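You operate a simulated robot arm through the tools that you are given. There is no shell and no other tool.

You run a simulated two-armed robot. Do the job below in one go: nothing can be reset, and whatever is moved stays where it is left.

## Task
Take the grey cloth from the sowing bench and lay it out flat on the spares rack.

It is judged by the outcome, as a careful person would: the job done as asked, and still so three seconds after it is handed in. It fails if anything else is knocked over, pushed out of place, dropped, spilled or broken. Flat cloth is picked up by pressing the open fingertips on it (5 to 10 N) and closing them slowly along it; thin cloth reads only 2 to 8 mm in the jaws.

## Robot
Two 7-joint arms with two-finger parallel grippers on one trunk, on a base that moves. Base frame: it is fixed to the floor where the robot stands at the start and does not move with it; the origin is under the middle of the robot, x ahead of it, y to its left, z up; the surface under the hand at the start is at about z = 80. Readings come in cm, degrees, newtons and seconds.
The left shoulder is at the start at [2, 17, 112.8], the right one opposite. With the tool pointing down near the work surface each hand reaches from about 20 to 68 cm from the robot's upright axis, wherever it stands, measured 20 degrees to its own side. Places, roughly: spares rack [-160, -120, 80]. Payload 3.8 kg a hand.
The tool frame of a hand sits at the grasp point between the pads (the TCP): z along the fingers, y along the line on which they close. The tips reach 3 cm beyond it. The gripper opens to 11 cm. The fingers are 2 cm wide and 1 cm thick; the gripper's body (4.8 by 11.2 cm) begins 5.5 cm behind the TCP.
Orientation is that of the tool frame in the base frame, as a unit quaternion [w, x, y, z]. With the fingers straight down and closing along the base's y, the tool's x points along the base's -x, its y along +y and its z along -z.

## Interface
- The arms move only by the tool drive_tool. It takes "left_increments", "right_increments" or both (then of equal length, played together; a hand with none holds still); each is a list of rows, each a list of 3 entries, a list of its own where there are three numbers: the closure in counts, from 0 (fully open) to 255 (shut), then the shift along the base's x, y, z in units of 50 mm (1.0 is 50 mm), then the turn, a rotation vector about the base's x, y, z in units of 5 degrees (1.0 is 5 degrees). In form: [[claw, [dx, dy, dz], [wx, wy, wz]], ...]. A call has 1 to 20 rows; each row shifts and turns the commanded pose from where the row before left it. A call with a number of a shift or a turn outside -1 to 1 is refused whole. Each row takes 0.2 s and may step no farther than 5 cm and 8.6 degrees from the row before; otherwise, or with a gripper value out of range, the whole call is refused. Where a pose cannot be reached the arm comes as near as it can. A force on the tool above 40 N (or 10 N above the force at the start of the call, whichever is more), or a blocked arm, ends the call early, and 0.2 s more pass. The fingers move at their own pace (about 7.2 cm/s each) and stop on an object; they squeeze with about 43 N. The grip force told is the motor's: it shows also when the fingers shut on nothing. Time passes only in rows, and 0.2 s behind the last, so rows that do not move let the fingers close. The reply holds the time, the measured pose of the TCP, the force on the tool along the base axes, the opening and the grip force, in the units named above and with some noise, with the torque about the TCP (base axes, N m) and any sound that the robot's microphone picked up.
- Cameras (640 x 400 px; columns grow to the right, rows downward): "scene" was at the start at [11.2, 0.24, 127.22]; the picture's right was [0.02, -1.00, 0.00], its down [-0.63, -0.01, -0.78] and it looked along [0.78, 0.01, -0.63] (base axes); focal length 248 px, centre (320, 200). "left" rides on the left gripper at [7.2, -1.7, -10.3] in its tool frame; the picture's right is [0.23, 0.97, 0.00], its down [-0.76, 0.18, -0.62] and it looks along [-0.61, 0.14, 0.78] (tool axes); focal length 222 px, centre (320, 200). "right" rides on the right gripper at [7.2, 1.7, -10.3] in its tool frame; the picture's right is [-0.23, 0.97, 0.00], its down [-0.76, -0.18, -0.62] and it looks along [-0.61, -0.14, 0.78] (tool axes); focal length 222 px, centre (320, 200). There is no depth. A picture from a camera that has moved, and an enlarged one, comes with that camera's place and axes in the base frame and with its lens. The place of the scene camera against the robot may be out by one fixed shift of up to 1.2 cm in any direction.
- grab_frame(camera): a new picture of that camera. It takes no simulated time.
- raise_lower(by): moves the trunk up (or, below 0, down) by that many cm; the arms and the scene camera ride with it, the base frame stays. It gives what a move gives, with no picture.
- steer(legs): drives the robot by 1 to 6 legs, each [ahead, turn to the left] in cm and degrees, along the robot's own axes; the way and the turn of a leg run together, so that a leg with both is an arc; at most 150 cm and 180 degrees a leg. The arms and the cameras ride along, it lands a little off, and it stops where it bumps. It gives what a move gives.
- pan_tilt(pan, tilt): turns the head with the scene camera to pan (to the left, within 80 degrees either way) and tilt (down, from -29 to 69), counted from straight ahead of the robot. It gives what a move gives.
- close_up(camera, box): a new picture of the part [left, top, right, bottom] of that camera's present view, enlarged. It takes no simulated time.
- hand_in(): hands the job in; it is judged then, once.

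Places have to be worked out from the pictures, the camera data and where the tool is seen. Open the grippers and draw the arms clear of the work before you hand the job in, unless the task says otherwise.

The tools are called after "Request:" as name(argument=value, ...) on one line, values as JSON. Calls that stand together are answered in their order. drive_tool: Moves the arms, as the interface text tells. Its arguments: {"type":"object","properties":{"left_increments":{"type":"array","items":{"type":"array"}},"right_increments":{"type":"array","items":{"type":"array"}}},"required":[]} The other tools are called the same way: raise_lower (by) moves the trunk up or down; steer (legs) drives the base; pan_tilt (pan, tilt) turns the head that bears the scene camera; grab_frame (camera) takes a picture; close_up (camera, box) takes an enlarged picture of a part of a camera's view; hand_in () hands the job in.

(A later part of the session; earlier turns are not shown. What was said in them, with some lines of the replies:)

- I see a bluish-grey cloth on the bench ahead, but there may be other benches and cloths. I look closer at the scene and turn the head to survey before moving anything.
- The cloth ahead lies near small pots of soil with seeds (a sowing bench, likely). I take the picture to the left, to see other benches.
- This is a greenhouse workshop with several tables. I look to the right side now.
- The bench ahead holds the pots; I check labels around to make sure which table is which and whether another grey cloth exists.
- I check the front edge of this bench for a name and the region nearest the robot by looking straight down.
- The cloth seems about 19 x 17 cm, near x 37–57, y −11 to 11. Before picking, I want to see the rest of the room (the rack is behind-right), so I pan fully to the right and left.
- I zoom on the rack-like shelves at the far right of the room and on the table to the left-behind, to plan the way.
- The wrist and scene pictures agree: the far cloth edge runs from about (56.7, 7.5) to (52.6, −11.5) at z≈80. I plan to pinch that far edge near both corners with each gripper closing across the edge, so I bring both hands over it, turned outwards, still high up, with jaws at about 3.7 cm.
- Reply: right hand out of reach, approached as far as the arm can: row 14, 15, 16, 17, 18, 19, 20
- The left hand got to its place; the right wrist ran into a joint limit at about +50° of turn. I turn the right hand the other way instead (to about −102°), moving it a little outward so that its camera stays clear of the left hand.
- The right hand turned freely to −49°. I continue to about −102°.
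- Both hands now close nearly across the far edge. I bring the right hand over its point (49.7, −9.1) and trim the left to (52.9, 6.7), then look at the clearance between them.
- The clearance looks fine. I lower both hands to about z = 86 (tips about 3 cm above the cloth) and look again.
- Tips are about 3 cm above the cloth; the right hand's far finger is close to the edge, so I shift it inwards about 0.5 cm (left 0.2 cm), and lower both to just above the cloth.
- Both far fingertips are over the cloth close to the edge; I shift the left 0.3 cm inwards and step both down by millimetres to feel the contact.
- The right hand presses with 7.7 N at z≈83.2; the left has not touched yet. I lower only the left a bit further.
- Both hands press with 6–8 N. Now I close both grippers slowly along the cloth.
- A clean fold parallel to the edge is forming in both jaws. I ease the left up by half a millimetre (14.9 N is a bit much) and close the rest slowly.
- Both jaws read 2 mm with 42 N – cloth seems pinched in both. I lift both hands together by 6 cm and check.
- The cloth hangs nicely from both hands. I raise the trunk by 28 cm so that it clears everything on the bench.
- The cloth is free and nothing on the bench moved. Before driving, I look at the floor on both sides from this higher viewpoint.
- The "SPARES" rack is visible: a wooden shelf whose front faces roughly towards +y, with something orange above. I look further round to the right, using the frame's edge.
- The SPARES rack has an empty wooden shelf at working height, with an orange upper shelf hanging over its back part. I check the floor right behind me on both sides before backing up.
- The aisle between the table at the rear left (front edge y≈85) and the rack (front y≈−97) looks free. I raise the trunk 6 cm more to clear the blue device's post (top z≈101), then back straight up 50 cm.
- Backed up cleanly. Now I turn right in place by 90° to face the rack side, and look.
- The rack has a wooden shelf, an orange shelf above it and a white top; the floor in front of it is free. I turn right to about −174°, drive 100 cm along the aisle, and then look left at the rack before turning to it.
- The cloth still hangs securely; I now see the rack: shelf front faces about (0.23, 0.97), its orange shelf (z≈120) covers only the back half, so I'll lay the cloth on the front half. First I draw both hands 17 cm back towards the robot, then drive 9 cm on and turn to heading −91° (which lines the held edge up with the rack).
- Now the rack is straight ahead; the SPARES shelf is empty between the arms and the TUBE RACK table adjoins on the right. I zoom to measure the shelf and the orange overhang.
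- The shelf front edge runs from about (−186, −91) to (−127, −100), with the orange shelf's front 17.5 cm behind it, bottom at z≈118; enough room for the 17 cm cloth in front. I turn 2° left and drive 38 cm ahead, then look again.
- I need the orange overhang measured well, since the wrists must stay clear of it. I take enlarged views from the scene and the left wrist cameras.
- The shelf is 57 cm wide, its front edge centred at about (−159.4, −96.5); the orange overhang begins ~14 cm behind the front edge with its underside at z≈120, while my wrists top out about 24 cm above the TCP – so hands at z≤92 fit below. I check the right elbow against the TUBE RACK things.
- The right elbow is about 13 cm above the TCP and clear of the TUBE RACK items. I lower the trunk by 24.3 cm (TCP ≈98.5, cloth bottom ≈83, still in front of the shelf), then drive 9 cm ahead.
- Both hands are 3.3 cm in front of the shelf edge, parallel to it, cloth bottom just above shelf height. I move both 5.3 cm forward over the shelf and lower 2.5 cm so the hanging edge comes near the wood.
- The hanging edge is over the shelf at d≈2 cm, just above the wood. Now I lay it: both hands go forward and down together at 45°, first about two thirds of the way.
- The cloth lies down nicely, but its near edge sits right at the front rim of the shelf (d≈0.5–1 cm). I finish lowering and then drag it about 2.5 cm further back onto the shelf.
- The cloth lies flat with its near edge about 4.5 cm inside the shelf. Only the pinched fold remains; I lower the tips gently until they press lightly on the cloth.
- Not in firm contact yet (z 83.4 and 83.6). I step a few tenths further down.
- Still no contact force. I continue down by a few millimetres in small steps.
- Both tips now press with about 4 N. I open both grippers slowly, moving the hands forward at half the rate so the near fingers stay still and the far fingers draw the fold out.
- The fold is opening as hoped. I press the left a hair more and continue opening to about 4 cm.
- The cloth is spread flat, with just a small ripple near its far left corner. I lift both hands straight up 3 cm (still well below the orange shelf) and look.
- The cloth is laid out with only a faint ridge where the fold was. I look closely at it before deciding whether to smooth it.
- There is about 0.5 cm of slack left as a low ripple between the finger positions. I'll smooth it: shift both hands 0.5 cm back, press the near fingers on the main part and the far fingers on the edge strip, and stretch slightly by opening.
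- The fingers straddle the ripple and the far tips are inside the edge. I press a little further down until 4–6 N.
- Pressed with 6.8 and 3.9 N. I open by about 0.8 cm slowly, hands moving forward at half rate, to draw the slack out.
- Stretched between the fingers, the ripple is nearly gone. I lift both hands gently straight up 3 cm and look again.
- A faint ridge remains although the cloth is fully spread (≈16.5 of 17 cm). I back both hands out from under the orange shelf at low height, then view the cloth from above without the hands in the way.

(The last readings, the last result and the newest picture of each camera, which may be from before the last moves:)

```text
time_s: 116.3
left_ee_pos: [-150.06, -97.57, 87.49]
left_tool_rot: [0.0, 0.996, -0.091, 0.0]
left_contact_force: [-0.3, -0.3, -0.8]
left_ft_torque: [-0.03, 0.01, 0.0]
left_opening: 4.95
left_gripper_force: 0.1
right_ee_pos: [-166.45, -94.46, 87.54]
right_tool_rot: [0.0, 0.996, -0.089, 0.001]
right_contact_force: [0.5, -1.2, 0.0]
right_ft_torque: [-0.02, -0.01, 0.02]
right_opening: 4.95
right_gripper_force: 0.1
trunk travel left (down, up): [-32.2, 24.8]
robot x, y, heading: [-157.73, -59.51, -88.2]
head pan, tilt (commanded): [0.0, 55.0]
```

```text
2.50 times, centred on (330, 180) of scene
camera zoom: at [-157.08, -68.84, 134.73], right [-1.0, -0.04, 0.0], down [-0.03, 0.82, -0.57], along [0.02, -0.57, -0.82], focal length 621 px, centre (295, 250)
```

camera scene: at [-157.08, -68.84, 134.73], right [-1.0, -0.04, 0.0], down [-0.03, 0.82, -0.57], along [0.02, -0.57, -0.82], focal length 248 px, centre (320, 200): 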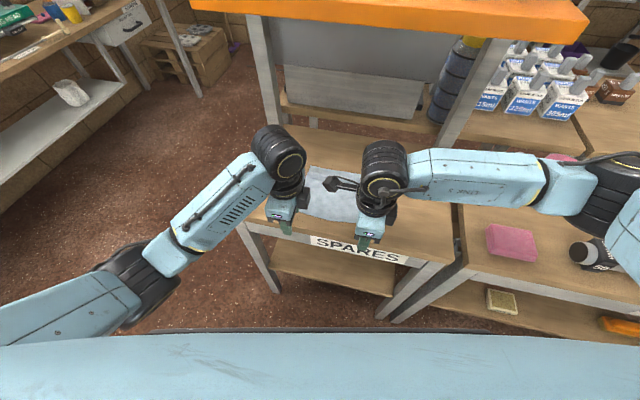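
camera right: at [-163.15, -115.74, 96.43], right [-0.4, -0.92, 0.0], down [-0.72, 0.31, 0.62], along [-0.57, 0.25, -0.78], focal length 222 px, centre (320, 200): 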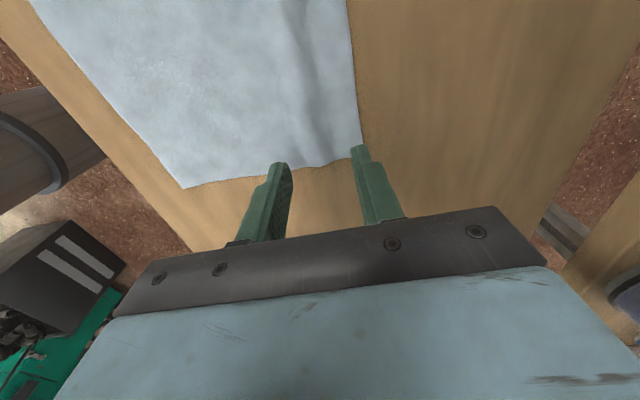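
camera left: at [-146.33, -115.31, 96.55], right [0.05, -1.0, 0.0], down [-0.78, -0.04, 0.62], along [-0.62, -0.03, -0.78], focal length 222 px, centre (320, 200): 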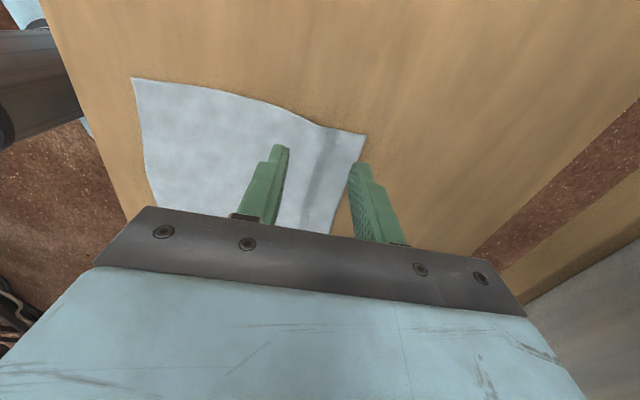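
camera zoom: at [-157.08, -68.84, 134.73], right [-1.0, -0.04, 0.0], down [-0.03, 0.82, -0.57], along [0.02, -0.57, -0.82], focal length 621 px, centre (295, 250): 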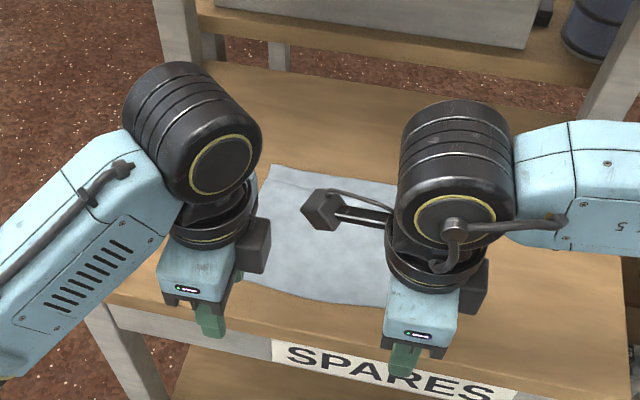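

The hands are out in front of the shelf. I raise them 9 cm, draw them further back and apart, to see the whole cloth.

Request:
drive_tool(left_increments=[[120, [0.04, 0.1, 0.3], [0, 0, 0]], [100, [0.04, 0.1, 0.3], [0, 0, 0]], [80, [0.04, 0.1, 0.3], [0, 0, 0]], [60, [0.04, 0.1, 0.3], [0, 0, 0]], [40, [0.04, 0.1, 0.3], [0, 0, 0]], [20, [0.04, 0.1, 0.3], [0, 0, 0]], [0, [0.15, 0.2, 0], [0, 0, 0]], [0, [0.15, 0.2, 0], [0, 0, 0]], [0, [0.15, 0.2, 0], [0, 0, 0]], [0, [0.15, 0.2, 0], [0, 0, 0]], [0, [0.15, 0.2, 0], [0, 0, 0]], [0, [0.15, 0.2, 0], [0, 0, 0]], [0, [0.15, 0.2, 0], [0, 0, 0]], [0, [0.15, 0.2, 0], [0, 0, 0]]], right_increments=[[120, [0.0, 0.1, 0.3], [0, 0, 0]], [100, [0.0, 0.1, 0.3], [0, 0, 0]], [80, [0.0, 0.1, 0.3], [0, 0, 0]], [60, [0.0, 0.1, 0.3], [0, 0, 0]], [40, [0.0, 0.1, 0.3], [0, 0, 0]], [20, [0.0, 0.1, 0.3], [0, 0, 0]], [0, [-0.1, 0.2, 0], [0, 0, 0]], [0, [-0.1, 0.2, 0], [0, 0, 0]], [0, [-0.1, 0.2, 0], [0, 0, 0]], [0, [-0.1, 0.2, 0], [0, 0, 0]], [0, [-0.1, 0.2, 0], [0, 0, 0]], [0, [-0.1, 0.2, 0], [0, 0, 0]], [0, [-0.1, 0.2, 0], [0, 0, 0]], [0, [-0.1, 0.2, 0], [0, 0, 0]]])

Request:
grab_frame(camera="scene")

Request:
close_up(camera="scene", box=[240, 130, 420, 260])

```text
time_s: 119.3
left_ee_pos: [-142.87, -86.77, 96.44]
left_tool_rot: [0.0, 0.996, -0.09, 0.0]
left_contact_force: [0.3, 0.6, 0.2]
left_ft_torque: [0.04, 0.01, 0.03]
left_opening: 11.03
left_gripper_force: 0.1
right_ee_pos: [-170.57, -83.64, 96.45]
right_tool_rot: [0.0, 0.996, -0.089, 0.001]
right_contact_force: [0.0, -0.8, -0.8]
right_ft_torque: [-0.01, 0.01, -0.02]
right_opening: 10.98
right_gripper_force: 0.0
trunk travel left (down, up): [-32.2, 24.8]
robot x, y, heading: [-157.78, -59.68, -88.0]
head pan, tilt (commanded): [0.0, 55.0]
```

```text
taken
camera scene: at [-157.09, -68.83, 134.73], right [-1.0, -0.04, 0.0], down [-0.03, 0.82, -0.57], along [0.02, -0.57, -0.82], focal length 248 px, centre (320, 200)
```

scene: 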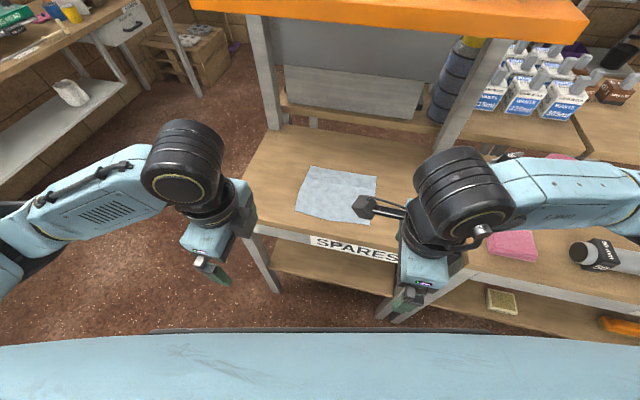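

```text
3.08 times, centred on (330, 195) of scene
camera zoom: at [-157.09, -68.83, 134.73], right [-1.0, -0.04, 0.0], down [-0.03, 0.82, -0.57], along [0.02, -0.57, -0.82], focal length 764 px, centre (289, 215)
```

zoom: 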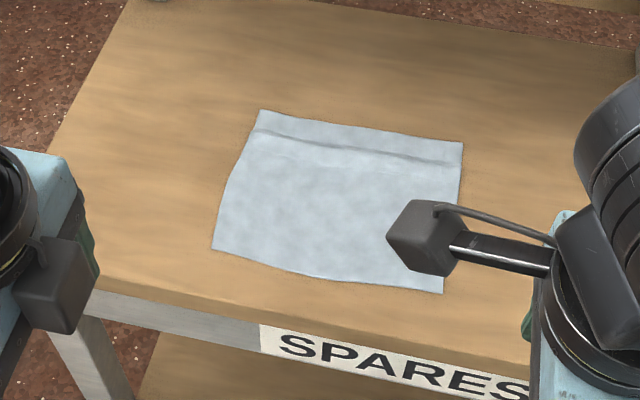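

The cloth lies spread out: about 19.4 × 16.3 cm of its 19.4 × 17 cm, entirely on the shelf, with only a faint low crease. I check the right side (TUBE RACK) for undisturbed items before backing away.

Request:
pan_tilt(pan=-45, tilt=50)

Request:
grab_frame(camera="scene")

Request:
pan_tilt(pan=15, tilt=20)

Request:
grab_frame(camera="scene")

```text
time_s: 120.5
left_ee_pos: [-142.93, -86.66, 96.4]
left_tool_rot: [0.0, 0.996, -0.091, 0.0]
left_contact_force: [0.7, -0.3, -0.4]
left_ft_torque: [0.0, -0.02, 0.04]
left_opening: 11.02
left_gripper_force: 0.1
right_ee_pos: [-170.56, -83.68, 96.4]
right_tool_rot: [0.0, 0.996, -0.089, -0.001]
right_contact_force: [-0.8, -0.8, -0.2]
right_ft_torque: [0.0, -0.01, 0.0]
right_opening: 10.98
right_gripper_force: 0.1
trunk travel left (down, up): [-32.2, 24.8]
robot x, y, heading: [-157.94, -59.67, -87.8]
head pan, tilt (commanded): [-45.0, 50.0]
```

```text
taken
camera scene: at [-162.59, -67.29, 135.37], right [-0.73, 0.68, 0.0], down [0.52, 0.56, -0.64], along [-0.44, -0.47, -0.77], focal length 248 px, centre (320, 200)
```

scene: 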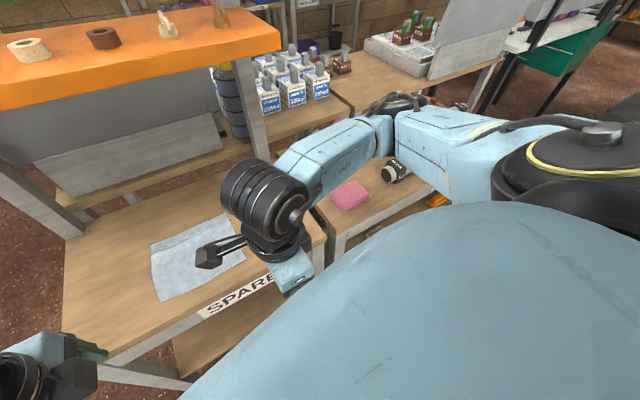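

```text
time_s: 121.8
left_ee_pos: [-142.89, -86.65, 96.37]
left_tool_rot: [0.0, 0.996, -0.092, 0.0]
left_contact_force: [0.1, 0.0, 0.6]
left_ft_torque: [-0.03, 0.03, -0.02]
left_opening: 10.97
left_gripper_force: 0.0
right_ee_pos: [-170.48, -83.71, 96.54]
right_tool_rot: [0.0, 0.996, -0.088, 0.0]
right_contact_force: [-0.7, -1.2, -0.8]
right_ft_torque: [0.0, 0.0, 0.0]
right_opening: 10.99
right_gripper_force: 0.2
trunk travel left (down, up): [-32.2, 24.8]
robot x, y, heading: [-158.02, -59.62, -88.1]
head pan, tilt (commanded): [15.0, 20.0]
```

```text
taken
camera scene: at [-154.63, -70.56, 139.93], right [-0.96, -0.29, 0.0], down [-0.1, 0.33, -0.94], along [0.27, -0.9, -0.34], focal length 248 px, centre (320, 200)
```

scene: 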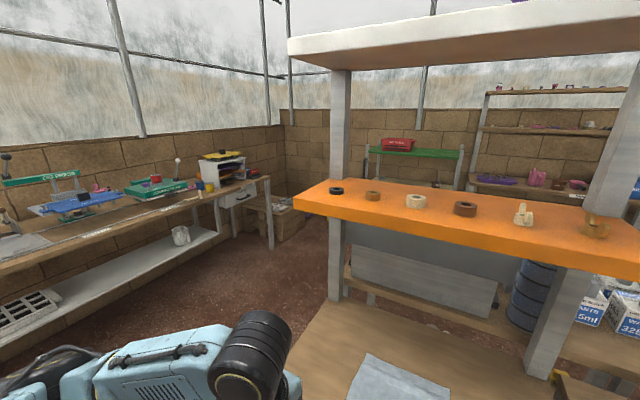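

All items on the rack, the orange shelf and the tube table stand as before. I raise the trunk 12 cm to clear the tube table and back the robot off 30 cm, then check the cloth a last time.

Request:
raise_lower(by=12)

Request:
steer(legs=[[-30, 0]])

Request:
pan_tilt(pan=0, tilt=40)

Request:
grab_frame(camera="scene")

Request:
close_up(camera="scene", box=[240, 130, 440, 270])

```text
time_s: 123.3
left_ee_pos: [-142.87, -86.71, 108.53]
left_tool_rot: [0.0, 0.996, -0.092, 0.0]
left_contact_force: [-0.5, -0.1, -0.5]
left_ft_torque: [-0.01, 0.01, 0.01]
left_opening: 11.0
left_gripper_force: 0.1
right_ee_pos: [-170.52, -83.56, 108.39]
right_tool_rot: [0.0, 0.996, -0.089, 0.0]
right_contact_force: [-0.8, 0.1, 0.3]
right_ft_torque: [-0.01, -0.02, 0.0]
right_opening: 10.98
right_gripper_force: 0.0
trunk travel left (down, up): [-44.2, 12.8]
robot x, y, heading: [-158.3, -59.4, -88.1]
head pan, tilt (commanded): [15.0, 20.0]
```

```text
time_s: 125.3
left_ee_pos: [-144.08, -56.83, 108.39]
left_tool_rot: [0.0, 0.996, -0.09, 0.0]
left_contact_force: [0.1, -0.2, -0.1]
left_ft_torque: [0.0, -0.01, -0.01]
left_opening: 11.01
left_gripper_force: 0.0
right_ee_pos: [-171.43, -53.65, 108.48]
right_tool_rot: [0.0, 0.996, -0.087, 0.001]
right_contact_force: [0.4, 0.5, 0.5]
right_ft_torque: [0.05, 0.01, -0.04]
right_opening: 11.01
right_gripper_force: 0.0
trunk travel left (down, up): [-44.2, 12.8]
robot x, y, heading: [-158.92, -30.08, -87.8]
head pan, tilt (commanded): [15.0, 20.0]
```

```text
time_s: 126.1
left_ee_pos: [-143.98, -56.68, 108.53]
left_tool_rot: [0.001, 0.996, -0.09, -0.001]
left_contact_force: [0.3, 1.0, 0.0]
left_ft_torque: [-0.05, 0.01, -0.03]
left_opening: 10.98
left_gripper_force: 0.0
right_ee_pos: [-171.49, -53.77, 108.4]
right_tool_rot: [0.0, 0.996, -0.088, 0.0]
right_contact_force: [-0.3, -0.2, -0.2]
right_ft_torque: [0.02, 0.04, 0.04]
right_opening: 11.0
right_gripper_force: 0.2
trunk travel left (down, up): [-44.2, 12.8]
robot x, y, heading: [-159.19, -29.83, -87.6]
head pan, tilt (commanded): [0.0, 40.0]
```

```text
taken
camera scene: at [-158.11, -40.24, 148.8], right [-1.0, -0.04, 0.0], down [-0.02, 0.64, -0.77], along [0.03, -0.77, -0.64], focal length 248 px, centre (320, 200)
```

scene: 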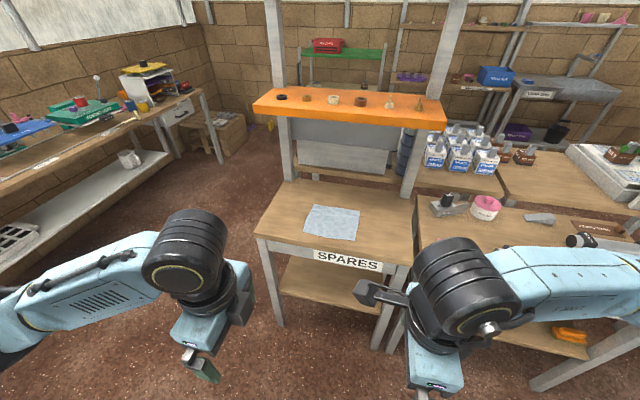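

```text
2.86 times, centred on (340, 200) of scene
camera zoom: at [-158.11, -40.24, 148.8], right [-1.0, -0.04, 0.0], down [-0.02, 0.64, -0.77], along [0.03, -0.77, -0.64], focal length 710 px, centre (263, 200)
```

zoom: 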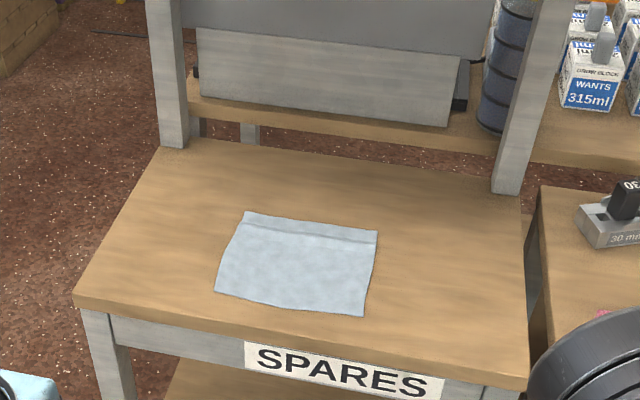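

The cloth lies flat and wholly on the SPARES rack shelf, nothing around it has moved, and the grippers are open and clear. I hand the job in.

Request:
hand_in()

```text
The job is handed in.
```

The grey cloth is on the spares rack, spread out flat and entirely on the wooden shelf. Its near edge is about 4.5 cm in from the front.

- **Flatness:** a faint, low crease runs across it, about 4 cm in from the back edge, where the grippers pinched it. I tried once to smooth it out, but it came back. Measured from the pictures, the cloth covers about 19.4 × 16.3 cm of its original 19.4 × 17 cm.
- **Surroundings:** the pots and devices on the sowing bench were still in place after I lifted the cloth. The parts on the orange shelf and the items on the tube rack were in place in the last pictures. No collision was reported during the drive.
- **Robot:** both grippers are open, and the robot is backed 30 cm away from the rack.
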